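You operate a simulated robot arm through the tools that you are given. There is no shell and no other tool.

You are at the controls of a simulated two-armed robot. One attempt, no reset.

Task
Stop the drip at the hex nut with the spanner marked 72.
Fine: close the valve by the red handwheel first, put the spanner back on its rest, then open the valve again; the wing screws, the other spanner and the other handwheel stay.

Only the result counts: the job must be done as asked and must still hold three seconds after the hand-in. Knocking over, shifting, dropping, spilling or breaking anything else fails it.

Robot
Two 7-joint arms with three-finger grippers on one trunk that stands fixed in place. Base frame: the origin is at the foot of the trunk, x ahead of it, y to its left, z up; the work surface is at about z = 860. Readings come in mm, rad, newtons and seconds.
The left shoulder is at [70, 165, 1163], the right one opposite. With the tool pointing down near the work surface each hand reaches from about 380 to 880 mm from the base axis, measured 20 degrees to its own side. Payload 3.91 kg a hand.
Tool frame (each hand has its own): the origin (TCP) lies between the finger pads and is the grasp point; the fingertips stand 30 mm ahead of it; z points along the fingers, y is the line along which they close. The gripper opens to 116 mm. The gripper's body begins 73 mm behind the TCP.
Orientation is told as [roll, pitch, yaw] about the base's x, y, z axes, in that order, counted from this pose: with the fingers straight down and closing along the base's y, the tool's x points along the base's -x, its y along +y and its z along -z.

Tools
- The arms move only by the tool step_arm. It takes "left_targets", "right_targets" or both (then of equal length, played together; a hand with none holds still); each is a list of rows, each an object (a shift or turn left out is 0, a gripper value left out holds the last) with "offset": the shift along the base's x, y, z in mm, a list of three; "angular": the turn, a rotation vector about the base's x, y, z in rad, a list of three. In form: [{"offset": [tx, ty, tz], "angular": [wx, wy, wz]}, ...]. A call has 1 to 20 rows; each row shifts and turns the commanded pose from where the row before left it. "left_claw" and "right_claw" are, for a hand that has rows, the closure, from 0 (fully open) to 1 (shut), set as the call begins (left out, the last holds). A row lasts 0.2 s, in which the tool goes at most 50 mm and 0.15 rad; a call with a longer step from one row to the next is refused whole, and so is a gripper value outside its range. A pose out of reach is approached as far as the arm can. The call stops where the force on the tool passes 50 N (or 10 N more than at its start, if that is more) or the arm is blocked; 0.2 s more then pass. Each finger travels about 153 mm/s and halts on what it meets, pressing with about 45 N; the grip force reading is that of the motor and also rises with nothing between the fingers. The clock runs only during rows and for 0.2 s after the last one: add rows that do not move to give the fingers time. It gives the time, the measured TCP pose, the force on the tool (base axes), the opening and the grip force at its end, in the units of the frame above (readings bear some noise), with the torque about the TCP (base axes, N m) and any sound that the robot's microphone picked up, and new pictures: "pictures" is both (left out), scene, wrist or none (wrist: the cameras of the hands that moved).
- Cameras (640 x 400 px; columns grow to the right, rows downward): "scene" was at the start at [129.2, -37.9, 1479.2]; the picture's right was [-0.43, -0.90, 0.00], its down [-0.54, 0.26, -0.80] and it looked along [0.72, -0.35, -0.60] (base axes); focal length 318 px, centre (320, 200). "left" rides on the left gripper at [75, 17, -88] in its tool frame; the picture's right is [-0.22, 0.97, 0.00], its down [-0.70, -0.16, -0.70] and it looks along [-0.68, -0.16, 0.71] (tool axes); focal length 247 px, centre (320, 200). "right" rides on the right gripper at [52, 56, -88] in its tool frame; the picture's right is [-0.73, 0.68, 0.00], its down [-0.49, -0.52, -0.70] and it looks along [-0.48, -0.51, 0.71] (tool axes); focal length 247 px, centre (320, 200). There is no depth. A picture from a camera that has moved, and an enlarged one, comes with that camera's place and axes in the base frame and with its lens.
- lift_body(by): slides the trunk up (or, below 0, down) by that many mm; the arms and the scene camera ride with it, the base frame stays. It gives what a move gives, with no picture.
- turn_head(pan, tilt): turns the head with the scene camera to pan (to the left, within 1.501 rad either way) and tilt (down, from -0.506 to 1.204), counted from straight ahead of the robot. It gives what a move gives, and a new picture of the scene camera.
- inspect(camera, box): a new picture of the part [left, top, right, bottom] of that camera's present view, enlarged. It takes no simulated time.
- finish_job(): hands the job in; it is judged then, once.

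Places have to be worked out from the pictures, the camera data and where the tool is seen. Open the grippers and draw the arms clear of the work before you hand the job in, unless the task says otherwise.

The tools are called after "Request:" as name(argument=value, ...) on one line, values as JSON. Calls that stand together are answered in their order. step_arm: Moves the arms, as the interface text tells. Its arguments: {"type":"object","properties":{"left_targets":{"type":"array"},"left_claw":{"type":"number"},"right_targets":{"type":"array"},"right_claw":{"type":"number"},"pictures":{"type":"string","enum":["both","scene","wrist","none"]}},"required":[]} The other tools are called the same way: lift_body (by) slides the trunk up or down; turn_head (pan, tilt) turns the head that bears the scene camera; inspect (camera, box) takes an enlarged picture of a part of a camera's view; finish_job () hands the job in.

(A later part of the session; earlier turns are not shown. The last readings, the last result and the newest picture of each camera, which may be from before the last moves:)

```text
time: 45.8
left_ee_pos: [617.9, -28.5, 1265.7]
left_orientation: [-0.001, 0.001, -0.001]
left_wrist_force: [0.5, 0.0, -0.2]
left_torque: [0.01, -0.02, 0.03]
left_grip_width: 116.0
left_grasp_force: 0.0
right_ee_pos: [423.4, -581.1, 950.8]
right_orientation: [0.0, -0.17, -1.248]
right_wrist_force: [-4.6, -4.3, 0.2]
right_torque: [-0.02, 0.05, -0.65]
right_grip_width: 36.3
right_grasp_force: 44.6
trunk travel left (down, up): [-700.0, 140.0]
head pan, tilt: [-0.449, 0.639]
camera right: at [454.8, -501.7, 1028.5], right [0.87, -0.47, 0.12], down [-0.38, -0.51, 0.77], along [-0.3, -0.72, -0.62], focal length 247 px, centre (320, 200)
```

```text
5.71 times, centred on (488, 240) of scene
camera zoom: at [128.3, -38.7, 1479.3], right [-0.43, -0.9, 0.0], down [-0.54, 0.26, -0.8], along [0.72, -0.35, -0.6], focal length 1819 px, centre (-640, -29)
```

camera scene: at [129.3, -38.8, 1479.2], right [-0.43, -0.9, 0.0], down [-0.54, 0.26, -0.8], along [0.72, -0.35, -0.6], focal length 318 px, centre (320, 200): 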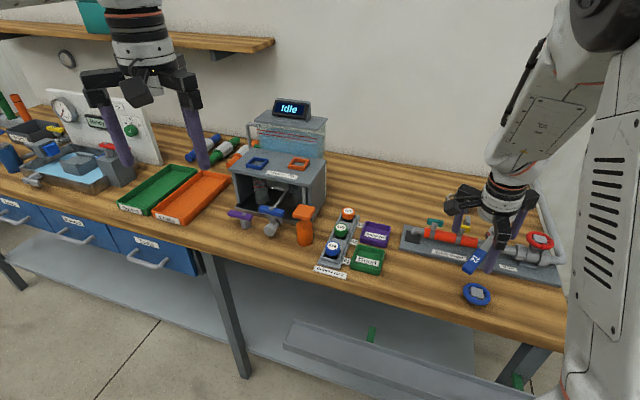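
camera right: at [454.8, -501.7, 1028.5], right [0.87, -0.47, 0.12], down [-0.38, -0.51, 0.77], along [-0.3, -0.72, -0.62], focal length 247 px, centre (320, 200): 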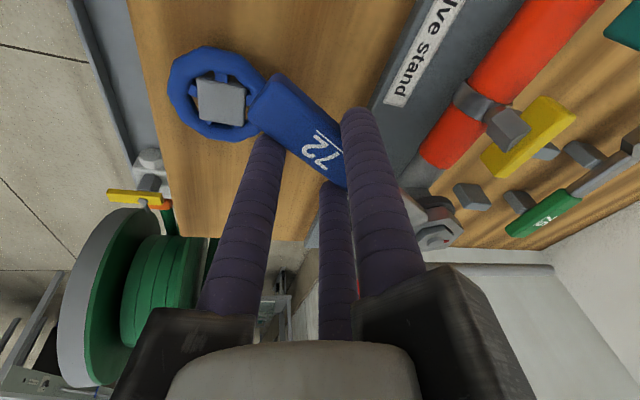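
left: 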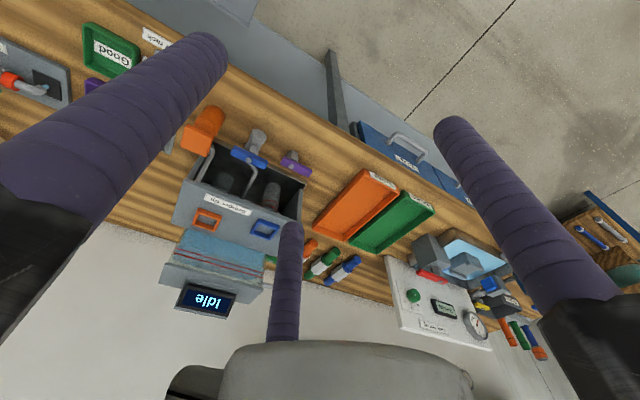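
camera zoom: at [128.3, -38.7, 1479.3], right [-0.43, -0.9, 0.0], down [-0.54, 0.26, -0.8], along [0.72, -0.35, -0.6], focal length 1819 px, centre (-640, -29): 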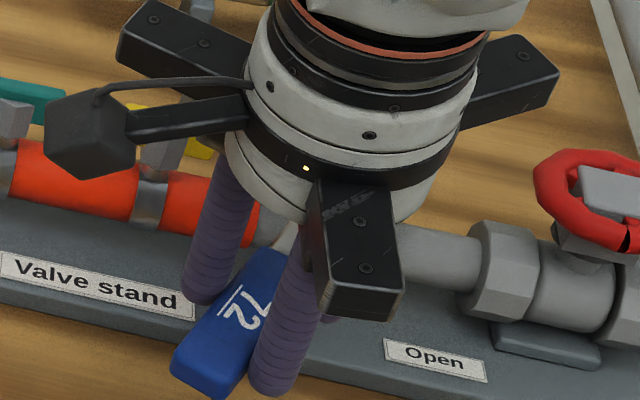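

Gripped at 36 mm with no net torque on the nut. I level the spanner by pivoting the hand about the ring, raising the handle about 18 mm.

Request:
step_arm(right_targets=[{"offset": [0.18, -0.53, 4.6], "angular": [0.0403, 0.0135, 0]}, {"offset": [0.18, -0.53, 4.6], "angular": [0.0403, 0.0135, 0]}, {"offset": [0.3, -0.9, 4.5], "angular": [0.0403, 0.0135, 0]}, {"offset": [0.3, -0.9, 4.5], "angular": [0.0403, 0.0135, 0]}, {}], pictures="wrist")

Request:
inspect(camera="right", box=[376, 170, 488, 240])

Request:
inspect(camera="scene", box=[432, 205, 544, 275])

```text
time: 47.0
left_ee_pos: [618.7, -28.6, 1266.3]
left_orientation: [-0.001, 0.0, 0.0]
left_wrist_force: [0.3, 0.9, 0.0]
left_torque: [0.05, 0.04, 0.01]
left_grip_width: 115.9
left_grasp_force: 0.1
right_ee_pos: [424.6, -584.6, 968.4]
right_orientation: [0.0, 0.002, -1.249]
right_wrist_force: [-5.3, -3.5, -1.8]
right_torque: [-0.02, 0.13, -0.62]
right_grip_width: 36.2
right_grasp_force: 45.2
trunk travel left (down, up): [-700.0, 140.0]
head pan, tilt: [-0.449, 0.639]
camera right: at [460.6, -517.5, 1056.2], right [0.88, -0.48, 0.0], down [-0.34, -0.63, 0.7], along [-0.34, -0.61, -0.72], focal length 247 px, centre (320, 200)
```

right: 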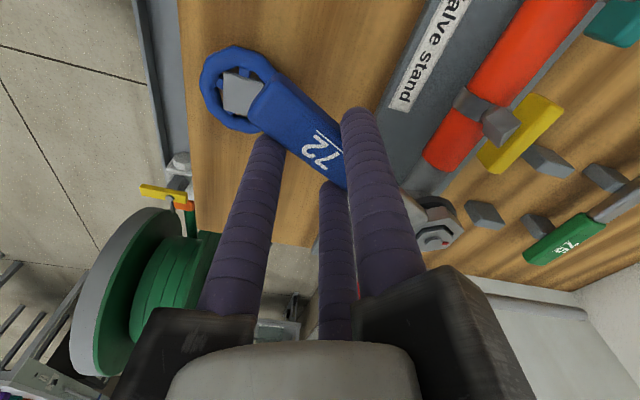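

```text
5.71 times, centred on (432, 205) of right
camera zoom: at [460.6, -517.5, 1056.2], right [0.88, -0.48, 0.0], down [-0.34, -0.63, 0.7], along [-0.34, -0.61, -0.72], focal length 1411 px, centre (-320, 171)
```

zoom: 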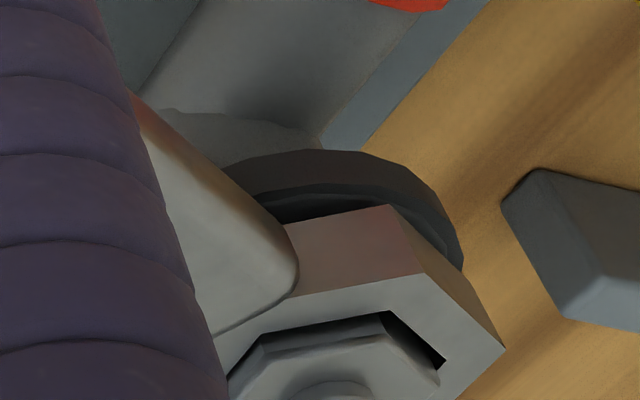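

```text
5.71 times, centred on (488, 240) of scene
camera zoom: at [128.5, -38.4, 1479.2], right [-0.43, -0.9, 0.0], down [-0.54, 0.26, -0.8], along [0.72, -0.35, -0.6], focal length 1819 px, centre (-640, -29)
```

zoom: 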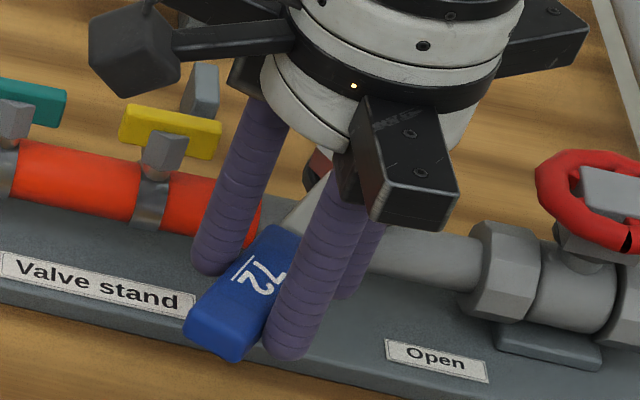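

Level again, with about 6 N of sideways load at the ring. I shift the hand about 1 mm to relieve it, then lift a few millimetres and watch the force.

Request:
step_arm(right_targets=[{"offset": [-0.8, -0.5, 0]}, {}], pictures="none")

Request:
step_arm(right_targets=[{"offset": [0, 0, 2]}, {}], pictures="none")

Request:
inspect(camera="right", box=[376, 180, 488, 250])

```text
time: 47.6
left_ee_pos: [620.0, -28.6, 1266.4]
left_orientation: [0.0, -0.002, -0.001]
left_wrist_force: [-0.2, -0.4, 0.0]
left_torque: [0.02, -0.01, 0.01]
left_grip_width: 116.4
left_grasp_force: 0.0
right_ee_pos: [424.5, -584.3, 967.7]
right_orientation: [0.002, 0.002, -1.247]
right_wrist_force: [-3.9, -1.0, -0.9]
right_torque: [0.1, 0.1, -0.27]
right_grip_width: 35.8
right_grasp_force: 44.9
trunk travel left (down, up): [-700.0, 140.0]
head pan, tilt: [-0.449, 0.639]
```

```text
time: 48.2
left_ee_pos: [619.0, -28.2, 1267.7]
left_orientation: [0.0, -0.001, 0.0]
left_wrist_force: [0.8, -0.1, -0.2]
left_torque: [-0.02, 0.0, 0.01]
left_grip_width: 116.0
left_grasp_force: 0.1
right_ee_pos: [424.7, -585.5, 970.7]
right_orientation: [0.001, 0.002, -1.248]
right_wrist_force: [-3.4, -0.6, -1.4]
right_torque: [0.09, 0.12, -0.24]
right_grip_width: 35.9
right_grasp_force: 45.1
trunk travel left (down, up): [-700.0, 140.0]
head pan, tilt: [-0.449, 0.639]
```

```text
5.71 times, centred on (432, 215) of right
camera zoom: at [460.4, -517.9, 1058.3], right [0.88, -0.48, 0.0], down [-0.34, -0.63, 0.7], along [-0.34, -0.61, -0.71], focal length 1411 px, centre (-320, 114)
```

zoom: 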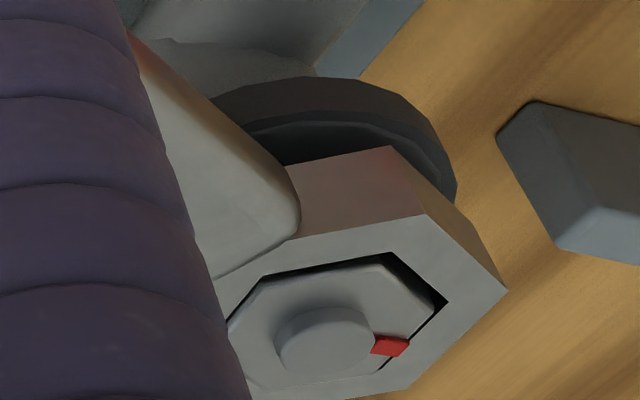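

Light forces now. I centre the ring in its play with a 0.02 rad turn back and lift in small steps.

Request:
step_arm(right_targets=[{"offset": [-1.97, -0.78, 0], "angular": [0, 0, 0.02]}, {"offset": [0, 0, 2]}, {"offset": [0, 0, 2]}, {}], pictures="none")

Request:
inspect(camera="right", box=[376, 180, 488, 250])

Request:
inspect(camera="scene", box=[432, 205, 544, 275])

```text
time: 49.2
left_ee_pos: [619.0, -29.1, 1267.6]
left_orientation: [-0.001, 0.0, -0.001]
left_wrist_force: [0.5, -0.5, -0.1]
left_torque: [0.03, 0.04, 0.01]
left_grip_width: 116.0
left_grasp_force: 0.1
right_ee_pos: [423.4, -585.4, 975.5]
right_orientation: [0.001, -0.003, -1.229]
right_wrist_force: [-2.3, -0.6, -0.9]
right_torque: [0.03, 0.13, -0.26]
right_grip_width: 35.9
right_grasp_force: 45.0
trunk travel left (down, up): [-700.0, 140.0]
head pan, tilt: [-0.449, 0.639]
```

```text
5.71 times, centred on (432, 215) of right
camera zoom: at [457.1, -518.0, 1062.5], right [0.89, -0.46, 0.0], down [-0.33, -0.63, 0.7], along [-0.32, -0.62, -0.71], focal length 1411 px, centre (-320, 114)
```

zoom: 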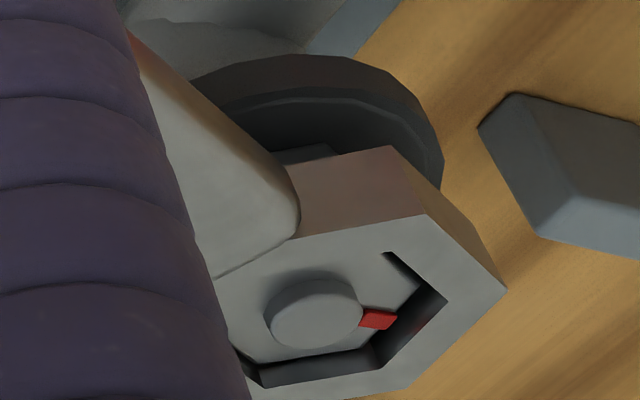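

```text
5.71 times, centred on (488, 240) of scene
camera zoom: at [128.9, -38.3, 1479.2], right [-0.43, -0.9, 0.0], down [-0.54, 0.26, -0.8], along [0.72, -0.35, -0.6], focal length 1819 px, centre (-640, -29)
```

zoom: 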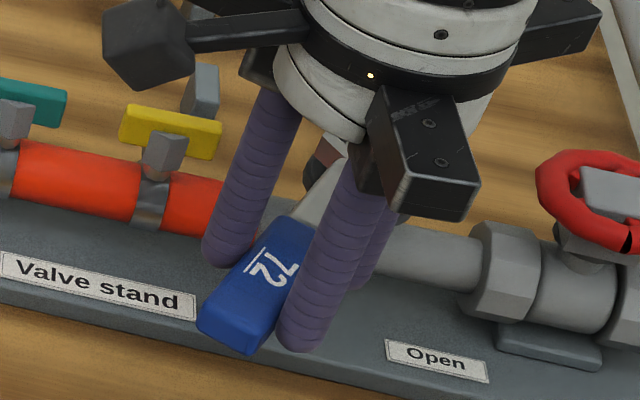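

The ring is rising off the nut, still level in the grip. I continue straight up until clear.

Request:
step_arm(right_targets=[{"offset": [0, 0, 3]}, {"offset": [0, 0, 3]}, {"offset": [0, 0, 3]}, {"offset": [0, 0, 4]}, {"offset": [0, 0, 5]}, {"offset": [0, 0, 10]}, {"offset": [0, 0, 15]}, {"offset": [0, 0, 15]}, {}], pictures="both")

Request:
inspect(camera="right", box=[344, 160, 488, 250])

Request:
inspect(camera="scene", box=[440, 185, 552, 255])

```text
time: 51.2
left_ee_pos: [617.7, -28.4, 1267.1]
left_orientation: [0.0, 0.001, 0.001]
left_wrist_force: [-0.6, -0.5, 0.0]
left_torque: [-0.02, -0.01, 0.02]
left_grip_width: 115.9
left_grasp_force: 0.1
right_ee_pos: [423.4, -586.3, 1032.1]
right_orientation: [0.001, 0.003, -1.229]
right_wrist_force: [0.7, 0.5, -0.9]
right_torque: [0.04, 0.02, 0.02]
right_grip_width: 36.0
right_grasp_force: 45.3
trunk travel left (down, up): [-700.0, 140.0]
head pan, tilt: [-0.449, 0.639]
camera scene: at [129.6, -38.3, 1479.1], right [-0.43, -0.9, 0.0], down [-0.54, 0.26, -0.8], along [0.72, -0.35, -0.6], focal length 318 px, centre (320, 200)
camera right: at [458.2, -517.9, 1120.3], right [0.89, -0.46, 0.0], down [-0.33, -0.63, 0.7], along [-0.32, -0.62, -0.71], focal length 247 px, centre (320, 200)
```

scene: 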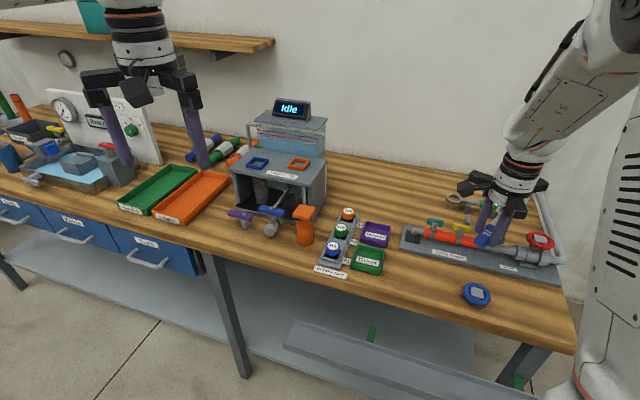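
right: 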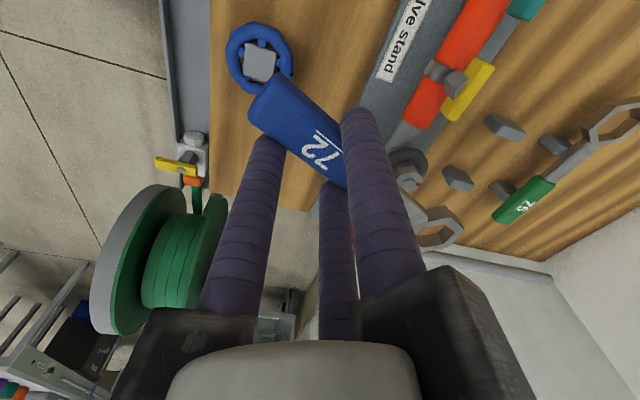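

```text
4.44 times, centred on (416, 205) of right
camera zoom: at [458.2, -517.9, 1120.3], right [0.89, -0.46, 0.0], down [-0.33, -0.63, 0.7], along [-0.32, -0.62, -0.71], focal length 1098 px, centre (-107, 178)
```

zoom: 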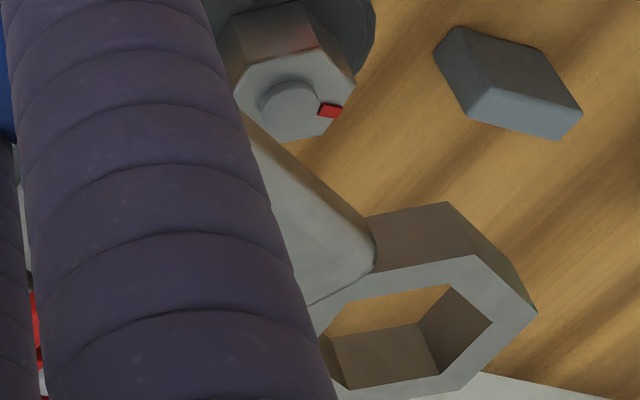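

```text
5.71 times, centred on (496, 220) of scene
camera zoom: at [129.6, -38.3, 1479.1], right [-0.43, -0.9, 0.0], down [-0.54, 0.26, -0.8], along [0.72, -0.35, -0.6], focal length 1819 px, centre (-686, 86)
```

zoom: 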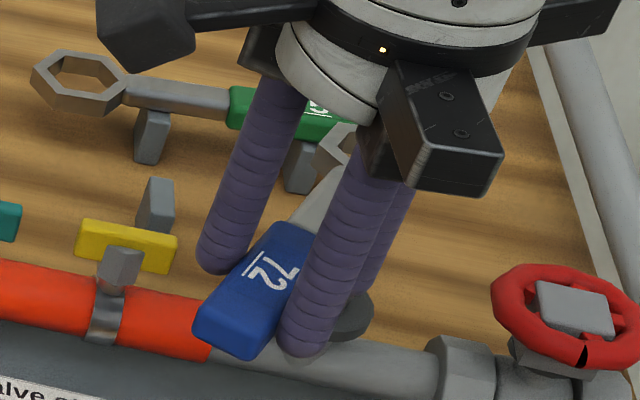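

The spanner is clear, level, and firmly held. I compare its seat in the grip with the first grip so I can aim it back onto its rest.

Request:
inspect(camera="right", box=[220, 60, 420, 220])

Request:
step_arm(right_targets=[{"offset": [8, -13, 0.5], "angular": [0, 0, 0.145]}, {"offset": [8, -13, 0.5], "angular": [0, 0, 0.145]}, {"offset": [8, -13, 0.5], "angular": [0, 0, 0.145]}, {"offset": [8, -13, 0.5], "angular": [0, 0, 0.145]}, {"offset": [8, -13, 0.5], "angular": [0, 0, 0.145]}, {"offset": [8, -13, 0.5], "angular": [0, 0, 0.145]}, {"offset": [8, -13, 0.5], "angular": [0, 0, 0.145]}, {"offset": [8, -13, 0.5], "angular": [0, 0, 0.145]}, {"offset": [8, -13, 0.5], "angular": [0, 0, 0.145]}, {"offset": [8, -13, 0.5], "angular": [0, 0, 0.145]}, {"offset": [8, -13, 0.5], "angular": [0, 0, 0.145]}, {"offset": [8, -14, 0.5], "angular": [0, 0, 0.145]}, {"offset": [8, -14, 0.5], "angular": [0, 0, 0.145]}, {"offset": [6, -14, 0.5], "angular": [0, 0, 0.145]}, {}], pictures="both")

```text
2.50 times, centred on (320, 140) of right
camera zoom: at [458.2, -517.9, 1120.3], right [0.89, -0.46, 0.0], down [-0.33, -0.63, 0.7], along [-0.32, -0.62, -0.71], focal length 617 px, centre (320, 350)
```

zoom: 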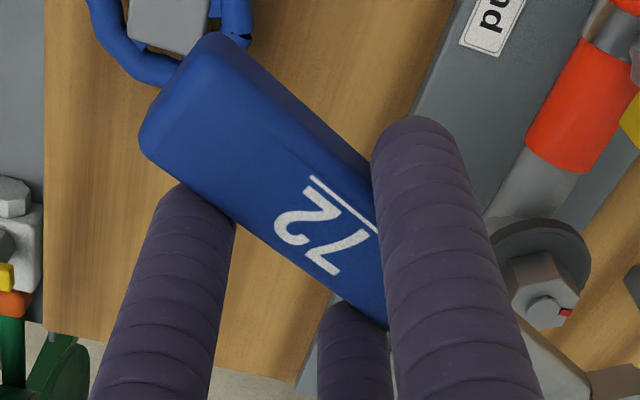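

```text
time: 54.4
left_ee_pos: [619.2, -27.5, 1266.4]
left_orientation: [-0.001, 0.0, 0.0]
left_wrist_force: [0.6, 0.3, 0.4]
left_torque: [0.01, 0.04, 0.03]
left_grip_width: 116.2
left_grasp_force: 0.2
right_ee_pos: [531.3, -770.9, 1039.2]
right_orientation: [0.001, 0.0, 0.806]
right_wrist_force: [0.7, -0.5, -0.4]
right_torque: [-0.03, 0.0, -0.04]
right_grip_width: 35.9
right_grasp_force: 45.0
trunk travel left (down, up): [-700.0, 140.0]
head pan, tilt: [-0.449, 0.639]
camera scene: at [129.0, -37.7, 1479.2], right [-0.43, -0.9, 0.0], down [-0.54, 0.26, -0.8], along [0.72, -0.35, -0.6], focal length 318 px, centre (320, 200)
camera right: at [455.0, -769.5, 1127.2], right [0.02, 1.0, 0.0], down [0.71, -0.01, 0.7], along [0.7, -0.01, -0.71], focal length 247 px, centre (320, 200)
```

scene: 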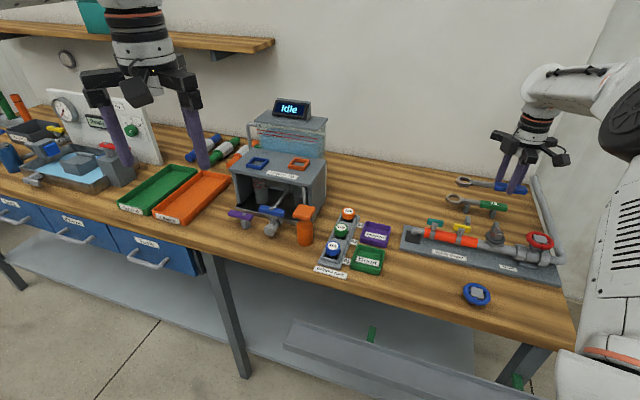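
right: 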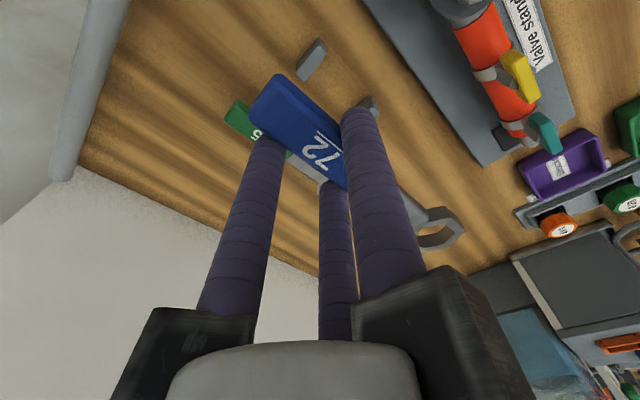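

The new grip is about 5 mm further along the handle and 3 mm deeper than the first. That puts my place-back target at TCP about (534.5,-774.7), yaw 0.82, z about 922. I descend partway and check against the rests.

Request:
step_arm(right_targets=[{"offset": [3.2, -3.8, -20], "angular": [0, 0, 0.016]}, {"offset": [0, 0, -30]}, {"offset": [0, 0, -30]}, {"offset": [0, 0, -15]}, {}], pictures="wrist")

Request:
inspect(camera="scene", box=[440, 190, 520, 240])

Request:
inspect(camera="right", box=[240, 60, 400, 160])

```text
time: 55.6
left_ee_pos: [620.0, -28.1, 1265.9]
left_orientation: [-0.001, 0.0, -0.001]
left_wrist_force: [0.2, 0.5, 0.2]
left_torque: [-0.04, -0.01, 0.01]
left_grip_width: 116.0
left_grasp_force: 0.1
right_ee_pos: [537.0, -774.3, 943.7]
right_orientation: [0.001, 0.001, 0.818]
right_wrist_force: [0.1, 0.5, -0.6]
right_torque: [-0.04, 0.01, 0.02]
right_grip_width: 36.1
right_grasp_force: 45.1
trunk travel left (down, up): [-700.0, 140.0]
head pan, tilt: [-0.449, 0.639]
camera right: at [459.1, -774.1, 1031.9], right [0.0, 1.0, 0.0], down [0.71, 0.0, 0.7], along [0.7, 0.0, -0.71], focal length 247 px, centre (320, 200)
```

right: 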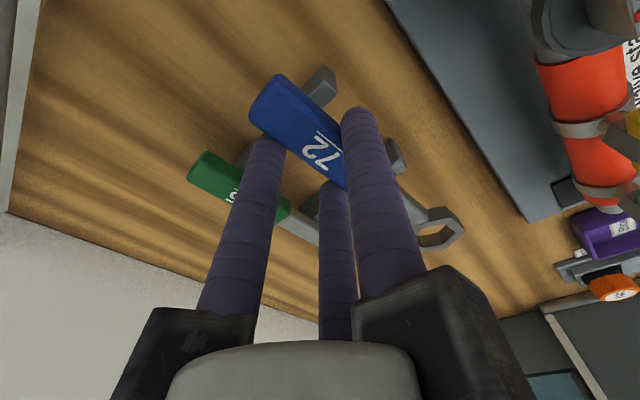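

```text
8.00 times, centred on (480, 215) of scene
camera zoom: at [129.0, -37.8, 1479.2], right [-0.43, -0.9, 0.0], down [-0.54, 0.26, -0.8], along [0.72, -0.35, -0.6], focal length 2547 px, centre (-960, 80)
```

zoom: 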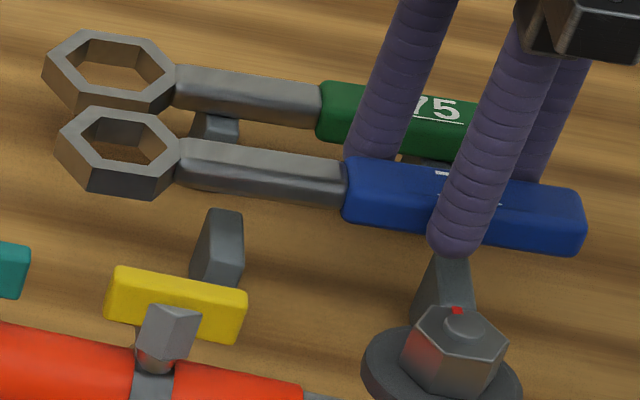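

```text
4.00 times, centred on (320, 110) of right
camera zoom: at [459.1, -774.1, 1031.9], right [0.0, 1.0, 0.0], down [0.71, 0.0, 0.7], along [0.7, 0.0, -0.71], focal length 988 px, centre (320, 560)
```

zoom: 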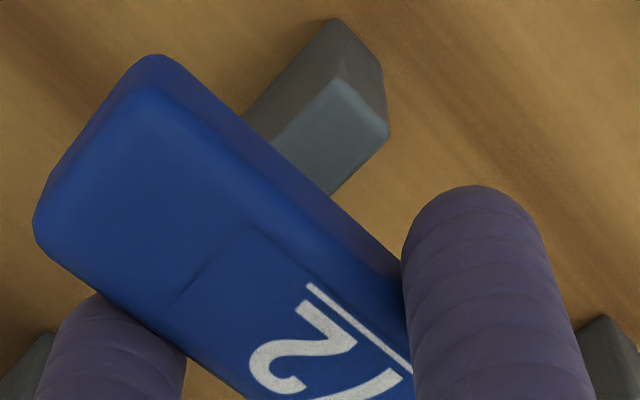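

Compared with the original picture of the rest, the spanner is displaced by almost exactly a pure 21 mm lift. I trim the yaw slightly and lower slowly onto the rest, watching for contact.

Request:
step_arm(right_targets=[{"offset": [0, 0, -8], "angular": [0, 0, -0.015]}, {"offset": [0, 0, -6]}, {"offset": [0, 0, -3]}, {}], pictures="none")

Request:
inspect(camera="scene", box=[440, 190, 520, 240])

Request:
inspect(camera="right", box=[240, 60, 400, 160])

```text
time: 56.6
left_ee_pos: [619.4, -27.7, 1266.5]
left_orientation: [0.0, 0.001, 0.001]
left_wrist_force: [-0.1, 0.3, 0.6]
left_torque: [0.03, -0.02, -0.02]
left_grip_width: 116.1
left_grasp_force: 0.1
right_ee_pos: [536.9, -773.7, 927.7]
right_orientation: [-0.002, 0.0, 0.803]
right_wrist_force: [0.6, 0.5, -0.4]
right_torque: [-0.03, -0.01, -0.02]
right_grip_width: 36.1
right_grasp_force: 44.9
trunk travel left (down, up): [-700.0, 140.0]
head pan, tilt: [-0.449, 0.639]
```

```text
8.00 times, centred on (480, 215) of scene
camera zoom: at [129.3, -38.1, 1479.2], right [-0.43, -0.9, 0.0], down [-0.54, 0.26, -0.8], along [0.72, -0.35, -0.6], focal length 2547 px, centre (-960, 80)
```

zoom: 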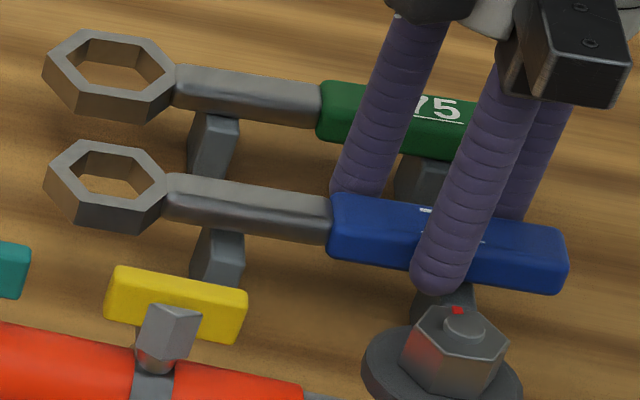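

```text
4.00 times, centred on (320, 110) of right
camera zoom: at [459.2, -773.0, 1015.0], right [0.02, 1.0, 0.0], down [0.71, -0.01, 0.7], along [0.7, -0.01, -0.71], focal length 988 px, centre (320, 560)
```

zoom: 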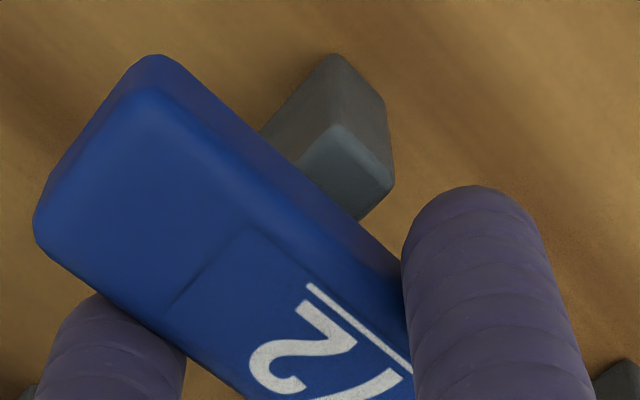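

About 5 mm to go and horizontally within 1-2 mm of the original. I lower the last bit gently.

Request:
step_arm(right_targets=[{"offset": [0, 0, -2]}, {"offset": [0, 0, -1.5]}, {}], pictures="none")

Request:
step_arm(right_targets=[{"offset": [0, 0, -1]}, {}], pictures="none")

Request:
inspect(camera="scene", box=[440, 190, 520, 240])

```text
time: 57.4
left_ee_pos: [619.5, -27.9, 1266.5]
left_orientation: [0.002, -0.001, -0.002]
left_wrist_force: [-0.8, -0.8, 0.6]
left_torque: [0.03, 0.0, 0.02]
left_grip_width: 115.9
left_grasp_force: 0.2
right_ee_pos: [535.8, -774.1, 923.1]
right_orientation: [0.0, 0.0, 0.803]
right_wrist_force: [0.1, 0.1, -0.9]
right_torque: [-0.03, 0.0, -0.03]
right_grip_width: 35.8
right_grasp_force: 44.4
trunk travel left (down, up): [-700.0, 140.0]
head pan, tilt: [-0.449, 0.639]
```

```text
time: 58.0
left_ee_pos: [619.3, -29.2, 1267.0]
left_orientation: [-0.001, -0.001, 0.0]
left_wrist_force: [0.3, 0.2, -0.4]
left_torque: [0.01, 0.01, 0.03]
left_grip_width: 115.8
left_grasp_force: 0.1
right_ee_pos: [534.9, -774.3, 923.2]
right_orientation: [0.0, 0.0, 0.803]
right_wrist_force: [0.4, 0.6, -1.5]
right_torque: [-0.02, 0.04, 0.02]
right_grip_width: 35.9
right_grasp_force: 44.8
trunk travel left (down, up): [-700.0, 140.0]
head pan, tilt: [-0.449, 0.639]
```

```text
8.00 times, centred on (480, 215) of scene
camera zoom: at [129.3, -38.1, 1479.2], right [-0.43, -0.9, 0.0], down [-0.54, 0.26, -0.8], along [0.72, -0.35, -0.6], focal length 2547 px, centre (-960, 80)
```

zoom: 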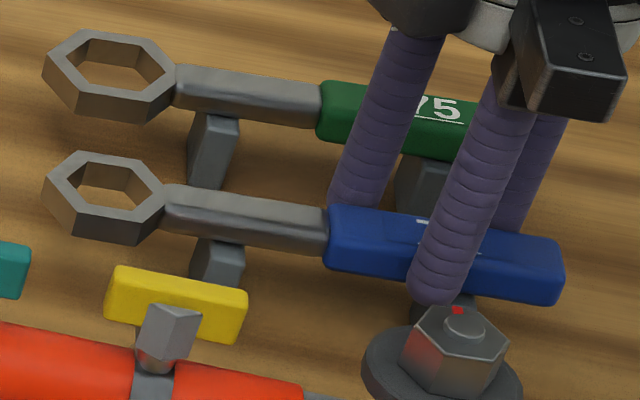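

Nearly down, with a millimetre or two left and no contact yet. I continue in 1 mm steps.

Request:
step_arm(right_targets=[{"offset": [0, 0, -1]}, {}], pictures="none")

Request:
step_arm(right_targets=[{"offset": [0, 0, -1]}, {}], pictures="none")

Request:
inspect(camera="scene", box=[440, 190, 520, 240])

Request:
inspect(camera="right", box=[240, 60, 400, 160])

```text
time: 58.6
left_ee_pos: [619.6, -29.1, 1266.4]
left_orientation: [0.0, 0.0, -0.001]
left_wrist_force: [-0.1, -1.0, -0.8]
left_torque: [0.01, 0.01, 0.02]
left_grip_width: 116.2
left_grasp_force: 0.0
right_ee_pos: [536.9, -773.8, 921.7]
right_orientation: [0.0, 0.001, 0.803]
right_wrist_force: [-0.3, -0.5, 0.1]
right_torque: [0.0, -0.01, 0.0]
right_grip_width: 35.9
right_grasp_force: 45.2
trunk travel left (down, up): [-700.0, 140.0]
head pan, tilt: [-0.449, 0.639]
```

```text
time: 59.2
left_ee_pos: [619.1, -27.2, 1266.2]
left_orientation: [0.002, 0.0, 0.001]
left_wrist_force: [-0.8, 0.3, 1.5]
left_torque: [0.01, -0.01, -0.01]
left_grip_width: 116.3
left_grasp_force: 0.1
right_ee_pos: [536.5, -774.5, 921.2]
right_orientation: [-0.001, 0.001, 0.805]
right_wrist_force: [-0.1, -0.7, 2.0]
right_torque: [-0.02, 0.05, -0.03]
right_grip_width: 36.2
right_grasp_force: 45.1
trunk travel left (down, up): [-700.0, 140.0]
head pan, tilt: [-0.449, 0.639]
```

```text
8.00 times, centred on (480, 215) of scene
camera zoom: at [129.1, -37.8, 1479.3], right [-0.43, -0.9, 0.0], down [-0.54, 0.26, -0.8], along [0.72, -0.35, -0.6], focal length 2547 px, centre (-960, 80)
```

zoom: 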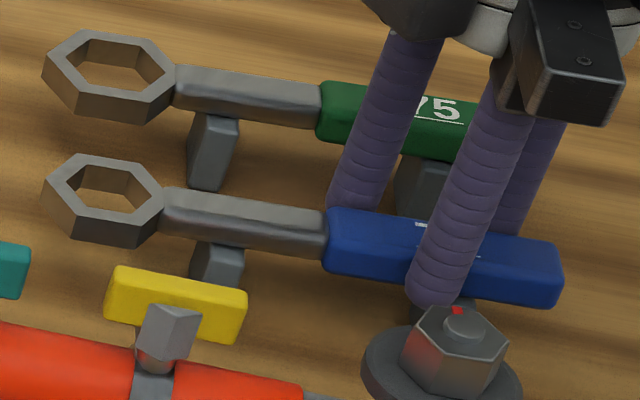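

```text
4.00 times, centred on (320, 110) of right
camera zoom: at [458.6, -773.0, 1008.9], right [0.02, 1.0, 0.0], down [0.71, -0.01, 0.7], along [0.7, -0.01, -0.71], focal length 988 px, centre (320, 560)
```

zoom: 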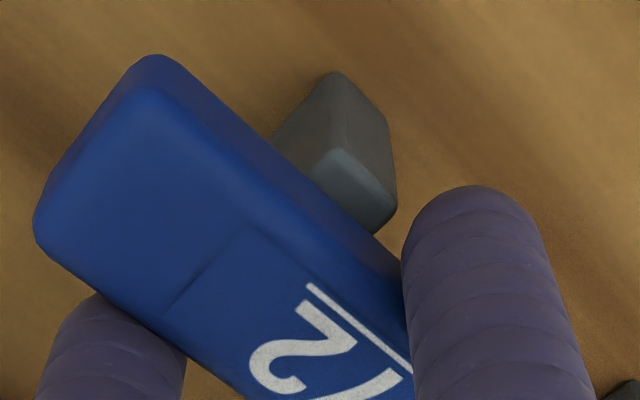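

Light contact (2 N) with the rest. I nudge 2 mm back along the axis to match the original place, then open the fingers to release.

Request:
step_arm(right_targets=[{"offset": [-1.4, -1.4, 0.5]}, {"offset": [0, 0, -1.0]}, {}], pictures="none")

Request:
step_arm(right_targets=[{}, {}], right_claw=0.5, pictures="none")

Request:
inspect(camera="scene", box=[440, 190, 520, 240])

```text
time: 60.0
left_ee_pos: [618.8, -26.8, 1266.5]
left_orientation: [0.001, -0.001, 0.0]
left_wrist_force: [0.3, 0.9, -0.3]
left_torque: [-0.04, -0.01, -0.02]
left_grip_width: 116.2
left_grasp_force: 0.1
right_ee_pos: [533.1, -774.7, 920.6]
right_orientation: [0.0, 0.0, 0.803]
right_wrist_force: [0.3, 0.9, 5.1]
right_torque: [0.02, 0.08, 0.0]
right_grip_width: 36.0
right_grasp_force: 44.5
trunk travel left (down, up): [-700.0, 140.0]
head pan, tilt: [-0.449, 0.639]
```

```text
time: 60.6
left_ee_pos: [618.7, -27.4, 1265.9]
left_orientation: [0.001, 0.0, -0.001]
left_wrist_force: [0.0, 0.5, -0.2]
left_torque: [0.0, 0.03, 0.01]
left_grip_width: 115.9
left_grasp_force: 0.1
right_ee_pos: [534.4, -776.0, 920.4]
right_orientation: [-0.001, 0.0, 0.804]
right_wrist_force: [0.1, -0.3, -0.6]
right_torque: [0.0, 0.0, 0.01]
right_grip_width: 58.0
right_grasp_force: 0.1
trunk travel left (down, up): [-700.0, 140.0]
head pan, tilt: [-0.449, 0.639]
```

```text
8.00 times, centred on (480, 215) of scene
camera zoom: at [129.0, -37.7, 1479.2], right [-0.43, -0.9, 0.0], down [-0.54, 0.26, -0.8], along [0.72, -0.35, -0.6], focal length 2547 px, centre (-960, 80)
```

zoom: 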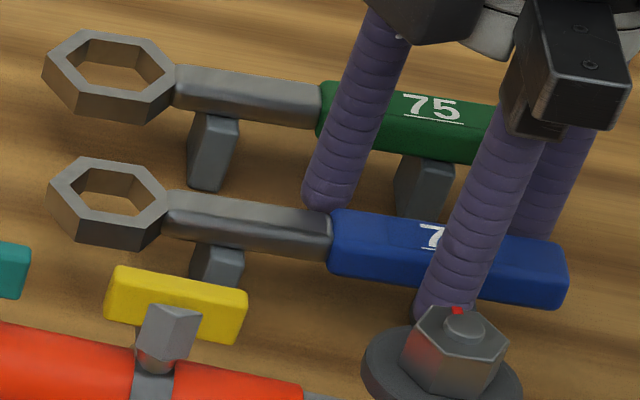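

The spanner rests where it was originally. I rise straight up clear of it and check.

Request:
step_arm(right_targets=[{"offset": [0, 0, 10]}, {"offset": [0, 0, 20]}, {"offset": [0, 0, 40]}, {"offset": [0, 0, 45]}, {}], pictures="both")

Request:
inspect(camera="scene", box=[440, 190, 520, 240])

Request:
inspect(camera="scene", box=[480, 224, 512, 244])

```text
time: 61.8
left_ee_pos: [619.6, -28.7, 1265.8]
left_orientation: [0.001, -0.002, 0.0]
left_wrist_force: [1.0, -0.4, 0.2]
left_torque: [0.01, -0.01, 0.0]
left_grip_width: 115.8
left_grasp_force: 0.1
right_ee_pos: [536.2, -777.7, 1036.0]
right_orientation: [0.003, 0.0, 0.805]
right_wrist_force: [1.0, -0.4, 0.2]
right_torque: [-0.01, 0.02, 0.01]
right_grip_width: 57.8
right_grasp_force: 0.1
trunk travel left (down, up): [-700.0, 140.0]
head pan, tilt: [-0.449, 0.639]
camera scene: at [129.8, -38.8, 1479.1], right [-0.43, -0.9, 0.0], down [-0.54, 0.26, -0.8], along [0.72, -0.35, -0.6], focal length 318 px, centre (320, 200)
camera right: at [458.4, -776.1, 1123.2], right [0.02, 1.0, 0.0], down [0.72, -0.01, 0.7], along [0.7, -0.01, -0.72], focal length 247 px, centre (320, 200)
```

scene: 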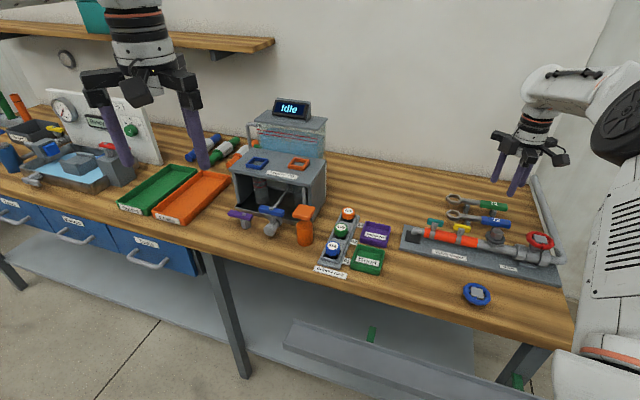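
right: 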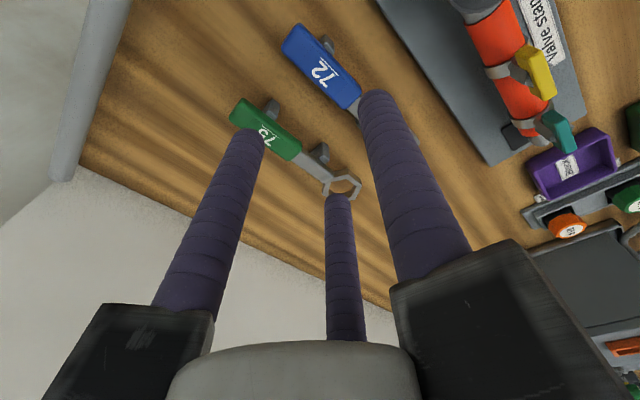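

```text
8.00 times, centred on (480, 215) of scene
camera zoom: at [129.8, -38.8, 1479.1], right [-0.43, -0.9, 0.0], down [-0.54, 0.26, -0.8], along [0.72, -0.35, -0.6], focal length 2547 px, centre (-960, 80)
```

zoom: 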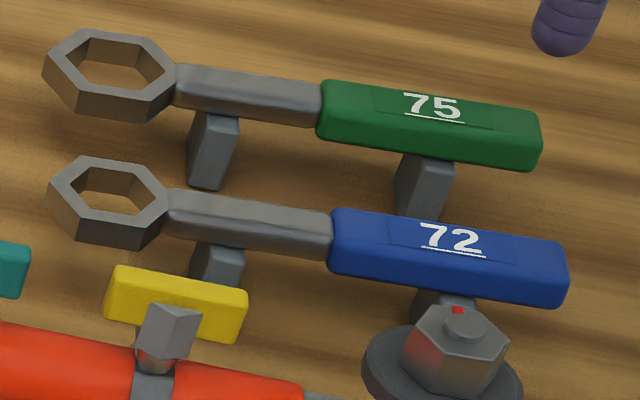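

```text
16.00 times, centred on (496, 234) of scene
camera zoom: at [129.8, -38.8, 1479.1], right [-0.43, -0.9, 0.0], down [-0.54, 0.26, -0.8], along [0.72, -0.35, -0.6], focal length 5094 px, centre (-2496, -344)
```

zoom: 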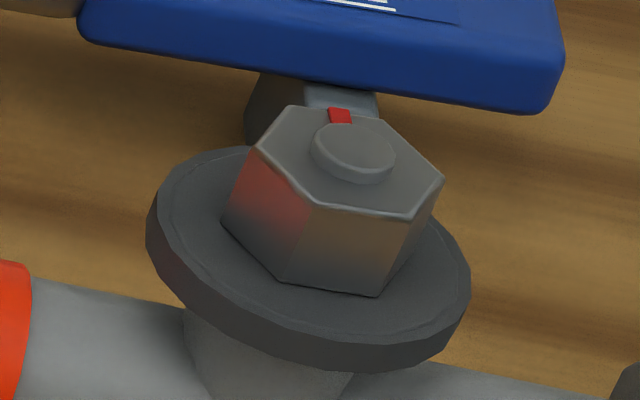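

The spanner is back exactly on its rest, the 75 is untouched and the nut keeps its tightened angle. Now I go back above the red wheel at yaw -0.81, fingers open, ready to turn it counter-clockwise.

Request:
step_arm(right_targets=[{"offset": [-12.46, 2.74, 1.3], "angular": [0, 0, -0.1468]}, {"offset": [-12.46, 2.74, 1.3], "angular": [0, 0, -0.1468]}, {"offset": [-12.46, 2.74, 1.3], "angular": [0, 0, -0.1468]}, {"offset": [-12.46, 2.74, 1.3], "angular": [0, 0, -0.1468]}, {"offset": [-12.46, 2.74, 1.3], "angular": [0, 0, -0.1468]}, {"offset": [-12.46, 2.74, 1.3], "angular": [0, 0, -0.1468]}, {"offset": [-12.46, 2.74, 1.3], "angular": [0, 0, -0.1468]}, {"offset": [-12.46, 2.74, 1.3], "angular": [0, 0, -0.1468]}, {"offset": [-12.46, 2.74, 1.3], "angular": [0, 0, -0.1468]}, {"offset": [-12.46, 2.74, 1.3], "angular": [0, 0, -0.1468]}, {"offset": [-12.46, 2.74, 1.3], "angular": [0, 0, -0.1468]}, {}], right_claw=0.0, pictures="wrist")

Request:
inspect(camera="right", box=[240, 40, 400, 140])

```text
time: 64.4
left_ee_pos: [618.6, -29.6, 1267.0]
left_orientation: [0.0, -0.001, 0.0]
left_wrist_force: [0.2, 0.0, 0.4]
left_torque: [-0.01, -0.02, -0.01]
left_grip_width: 115.9
left_grasp_force: 0.1
right_ee_pos: [398.1, -746.1, 1049.3]
right_orientation: [0.001, 0.0, -0.811]
right_wrist_force: [-0.1, -0.2, -0.4]
right_torque: [0.0, 0.0, 0.01]
right_grip_width: 116.0
right_grasp_force: 0.0
trunk travel left (down, up): [-700.0, 140.0]
head pan, tilt: [-0.449, 0.639]
camera right: at [401.7, -670.1, 1137.1], right [1.0, -0.06, 0.0], down [-0.05, -0.71, 0.7], along [-0.05, -0.7, -0.71], focal length 247 px, centre (320, 200)
```

right: 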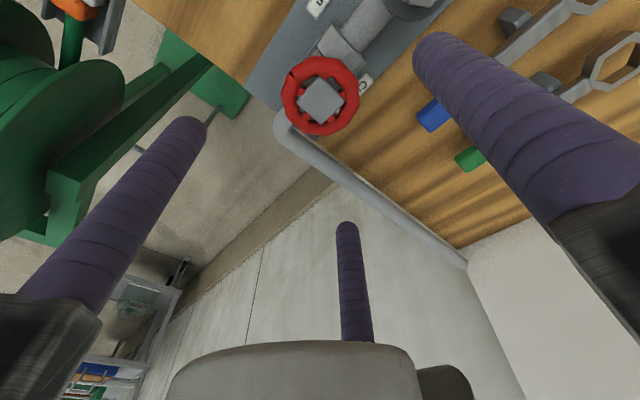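

```text
4.00 times, centred on (320, 90) of right
camera zoom: at [401.7, -670.1, 1137.1], right [1.0, -0.06, 0.0], down [-0.05, -0.71, 0.7], along [-0.05, -0.7, -0.71], focal length 988 px, centre (320, 640)
```

zoom: 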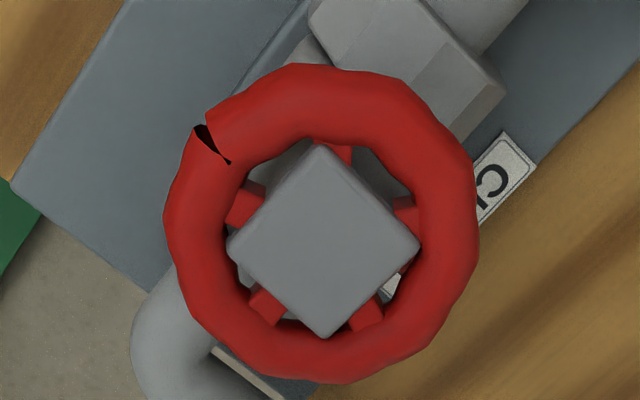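

The wheel is centred under the gripper. I lower to the same height as before and close on the rim.

Request:
step_arm(right_targets=[{"offset": [0, 0, -25]}, {"offset": [0, 0, -25]}, {"offset": [0, 0, -20]}, {"offset": [0, 0, -14]}, {}], pictures="none")

Request:
step_arm(right_targets=[{}, {}, {}, {}], right_claw=1.0, pictures="wrist")

Request:
inspect(camera="scene", box=[480, 200, 592, 270])

```text
time: 65.6
left_ee_pos: [620.2, -27.9, 1266.9]
left_orientation: [0.001, 0.0, 0.001]
left_wrist_force: [0.7, -0.2, 0.1]
left_torque: [0.02, 0.02, -0.01]
left_grip_width: 115.9
left_grasp_force: 0.0
right_ee_pos: [397.5, -745.7, 966.8]
right_orientation: [0.001, 0.001, -0.812]
right_wrist_force: [-0.3, -0.1, 0.3]
right_torque: [-0.01, -0.01, 0.01]
right_grip_width: 115.8
right_grasp_force: 0.1
trunk travel left (down, up): [-700.0, 140.0]
head pan, tilt: [-0.449, 0.639]
```

```text
time: 66.6
left_ee_pos: [620.0, -28.2, 1266.4]
left_orientation: [0.0, 0.002, 0.0]
left_wrist_force: [0.0, -0.1, -0.3]
left_torque: [-0.03, 0.0, 0.03]
left_grip_width: 116.0
left_grasp_force: 0.1
right_ee_pos: [398.8, -746.4, 965.3]
right_orientation: [0.0, 0.001, -0.811]
right_wrist_force: [2.2, -1.4, 0.4]
right_torque: [-0.01, -0.09, 0.0]
right_grip_width: 56.9
right_grasp_force: 45.4
trunk travel left (down, up): [-700.0, 140.0]
head pan, tilt: [-0.449, 0.639]
camera right: at [402.0, -669.6, 1053.1], right [1.0, -0.06, 0.0], down [-0.04, -0.71, 0.7], along [-0.04, -0.7, -0.71], focal length 247 px, centre (320, 200)
```

right: 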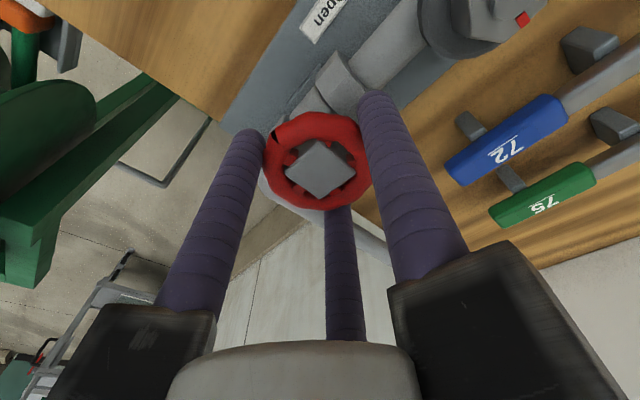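

```text
5.71 times, centred on (536, 235) of scene
camera zoom: at [129.7, -37.9, 1479.2], right [-0.43, -0.9, 0.0], down [-0.54, 0.26, -0.8], along [0.72, -0.35, -0.6], focal length 1819 px, centre (-914, 0)
```

zoom: 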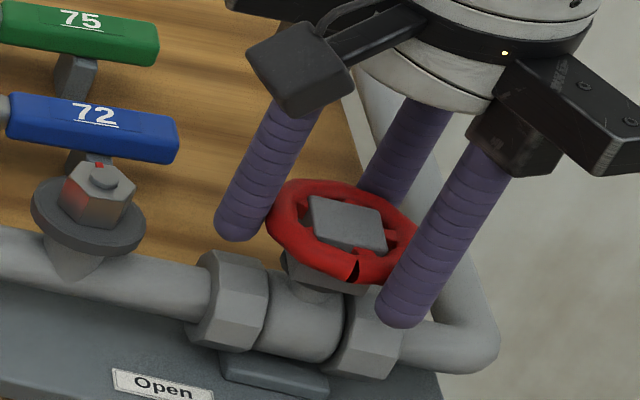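

The rim is gripped. I turn counter-clockwise part way and look for any leak at the nut.

Request:
step_arm(right_targets=[{"angular": [0, 0, 0.1]}, {"angular": [0, 0, 0.1]}, {"angular": [0, 0, 0.1]}, {"angular": [0, 0, 0.1]}, {"angular": [0, 0, 0.1]}, {"angular": [0, 0, 0.1]}, {}], pictures="none")

Request:
inspect(camera="scene", box=[480, 200, 592, 270])

```text
time: 68.2
left_ee_pos: [619.6, -29.0, 1266.8]
left_orientation: [0.001, 0.001, 0.0]
left_wrist_force: [0.3, 0.6, 0.6]
left_torque: [0.0, 0.02, 0.01]
left_grip_width: 115.9
left_grasp_force: 0.1
right_ee_pos: [397.5, -744.9, 965.2]
right_orientation: [0.0, 0.002, -0.211]
right_wrist_force: [5.0, -3.2, 0.6]
right_torque: [-0.13, -0.12, -0.05]
right_grip_width: 57.1
right_grasp_force: 44.9
trunk travel left (down, up): [-700.0, 140.0]
head pan, tilt: [-0.449, 0.639]
```

```text
5.71 times, centred on (536, 235) of scene
camera zoom: at [130.0, -38.3, 1479.1], right [-0.43, -0.9, 0.0], down [-0.54, 0.26, -0.8], along [0.72, -0.35, -0.6], focal length 1819 px, centre (-914, 0)
```

zoom: 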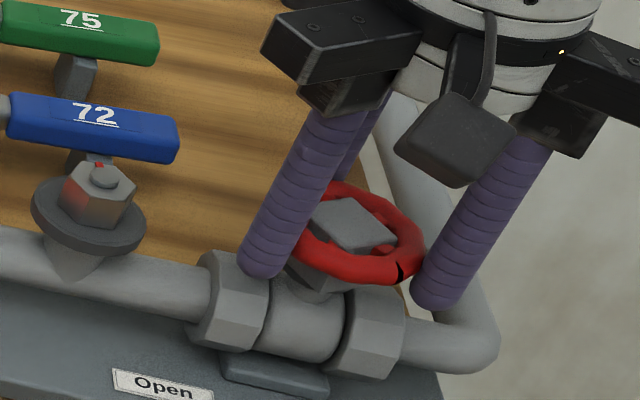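

No jet at the nut even with the valve partly open, so the drip is stopped. I continue to fully open.

Request:
step_arm(right_targets=[{"angular": [0, 0, 0.1]}, {"angular": [0, 0, 0.1]}, {"angular": [0, 0, 0.1]}, {"angular": [0, 0, 0.1]}, {"angular": [0, 0, 0.1]}, {"angular": [0, 0, 0.1]}, {"angular": [0, 0, 0.1]}, {"angular": [0, 0, 0.1]}, {"angular": [0, 0, 0.1]}, {"angular": [0, 0, 0.08]}, {}], pictures="wrist")

Request:
inspect(camera="scene", box=[480, 200, 592, 270])

```text
time: 70.6
left_ee_pos: [620.3, -27.7, 1265.5]
left_orientation: [0.0, -0.001, 0.001]
left_wrist_force: [0.3, -0.1, -0.2]
left_torque: [0.02, -0.05, 0.03]
left_grip_width: 115.9
left_grasp_force: 0.1
right_ee_pos: [397.9, -746.4, 965.0]
right_orientation: [0.003, 0.0, 0.769]
right_wrist_force: [4.5, 1.0, -0.4]
right_torque: [0.01, -0.13, -0.01]
right_grip_width: 57.0
right_grasp_force: 44.9
trunk travel left (down, up): [-700.0, 140.0]
head pan, tilt: [-0.449, 0.639]
camera right: at [320.6, -742.1, 1053.2], right [0.05, 1.0, 0.0], down [0.71, -0.04, 0.7], along [0.7, -0.04, -0.72], focal length 247 px, centre (320, 200)
```

right: 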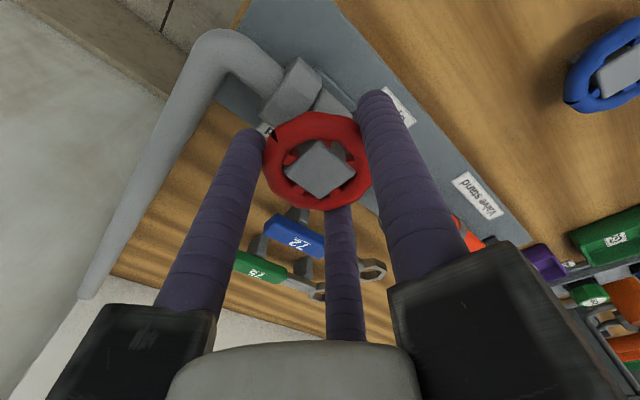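

```text
5.71 times, centred on (536, 235) of scene
camera zoom: at [130.1, -38.0, 1479.1], right [-0.43, -0.9, 0.0], down [-0.54, 0.26, -0.8], along [0.72, -0.35, -0.6], focal length 1819 px, centre (-914, 0)
```

zoom: 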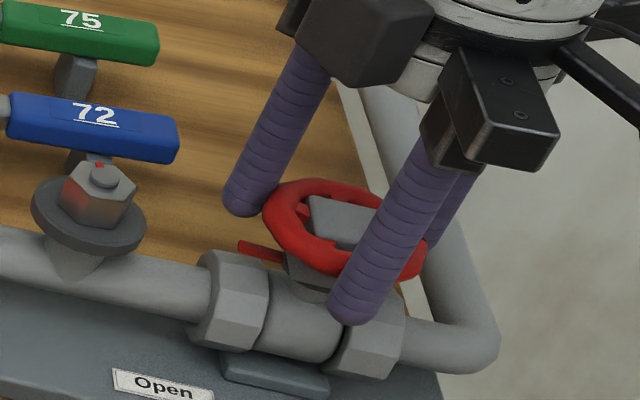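

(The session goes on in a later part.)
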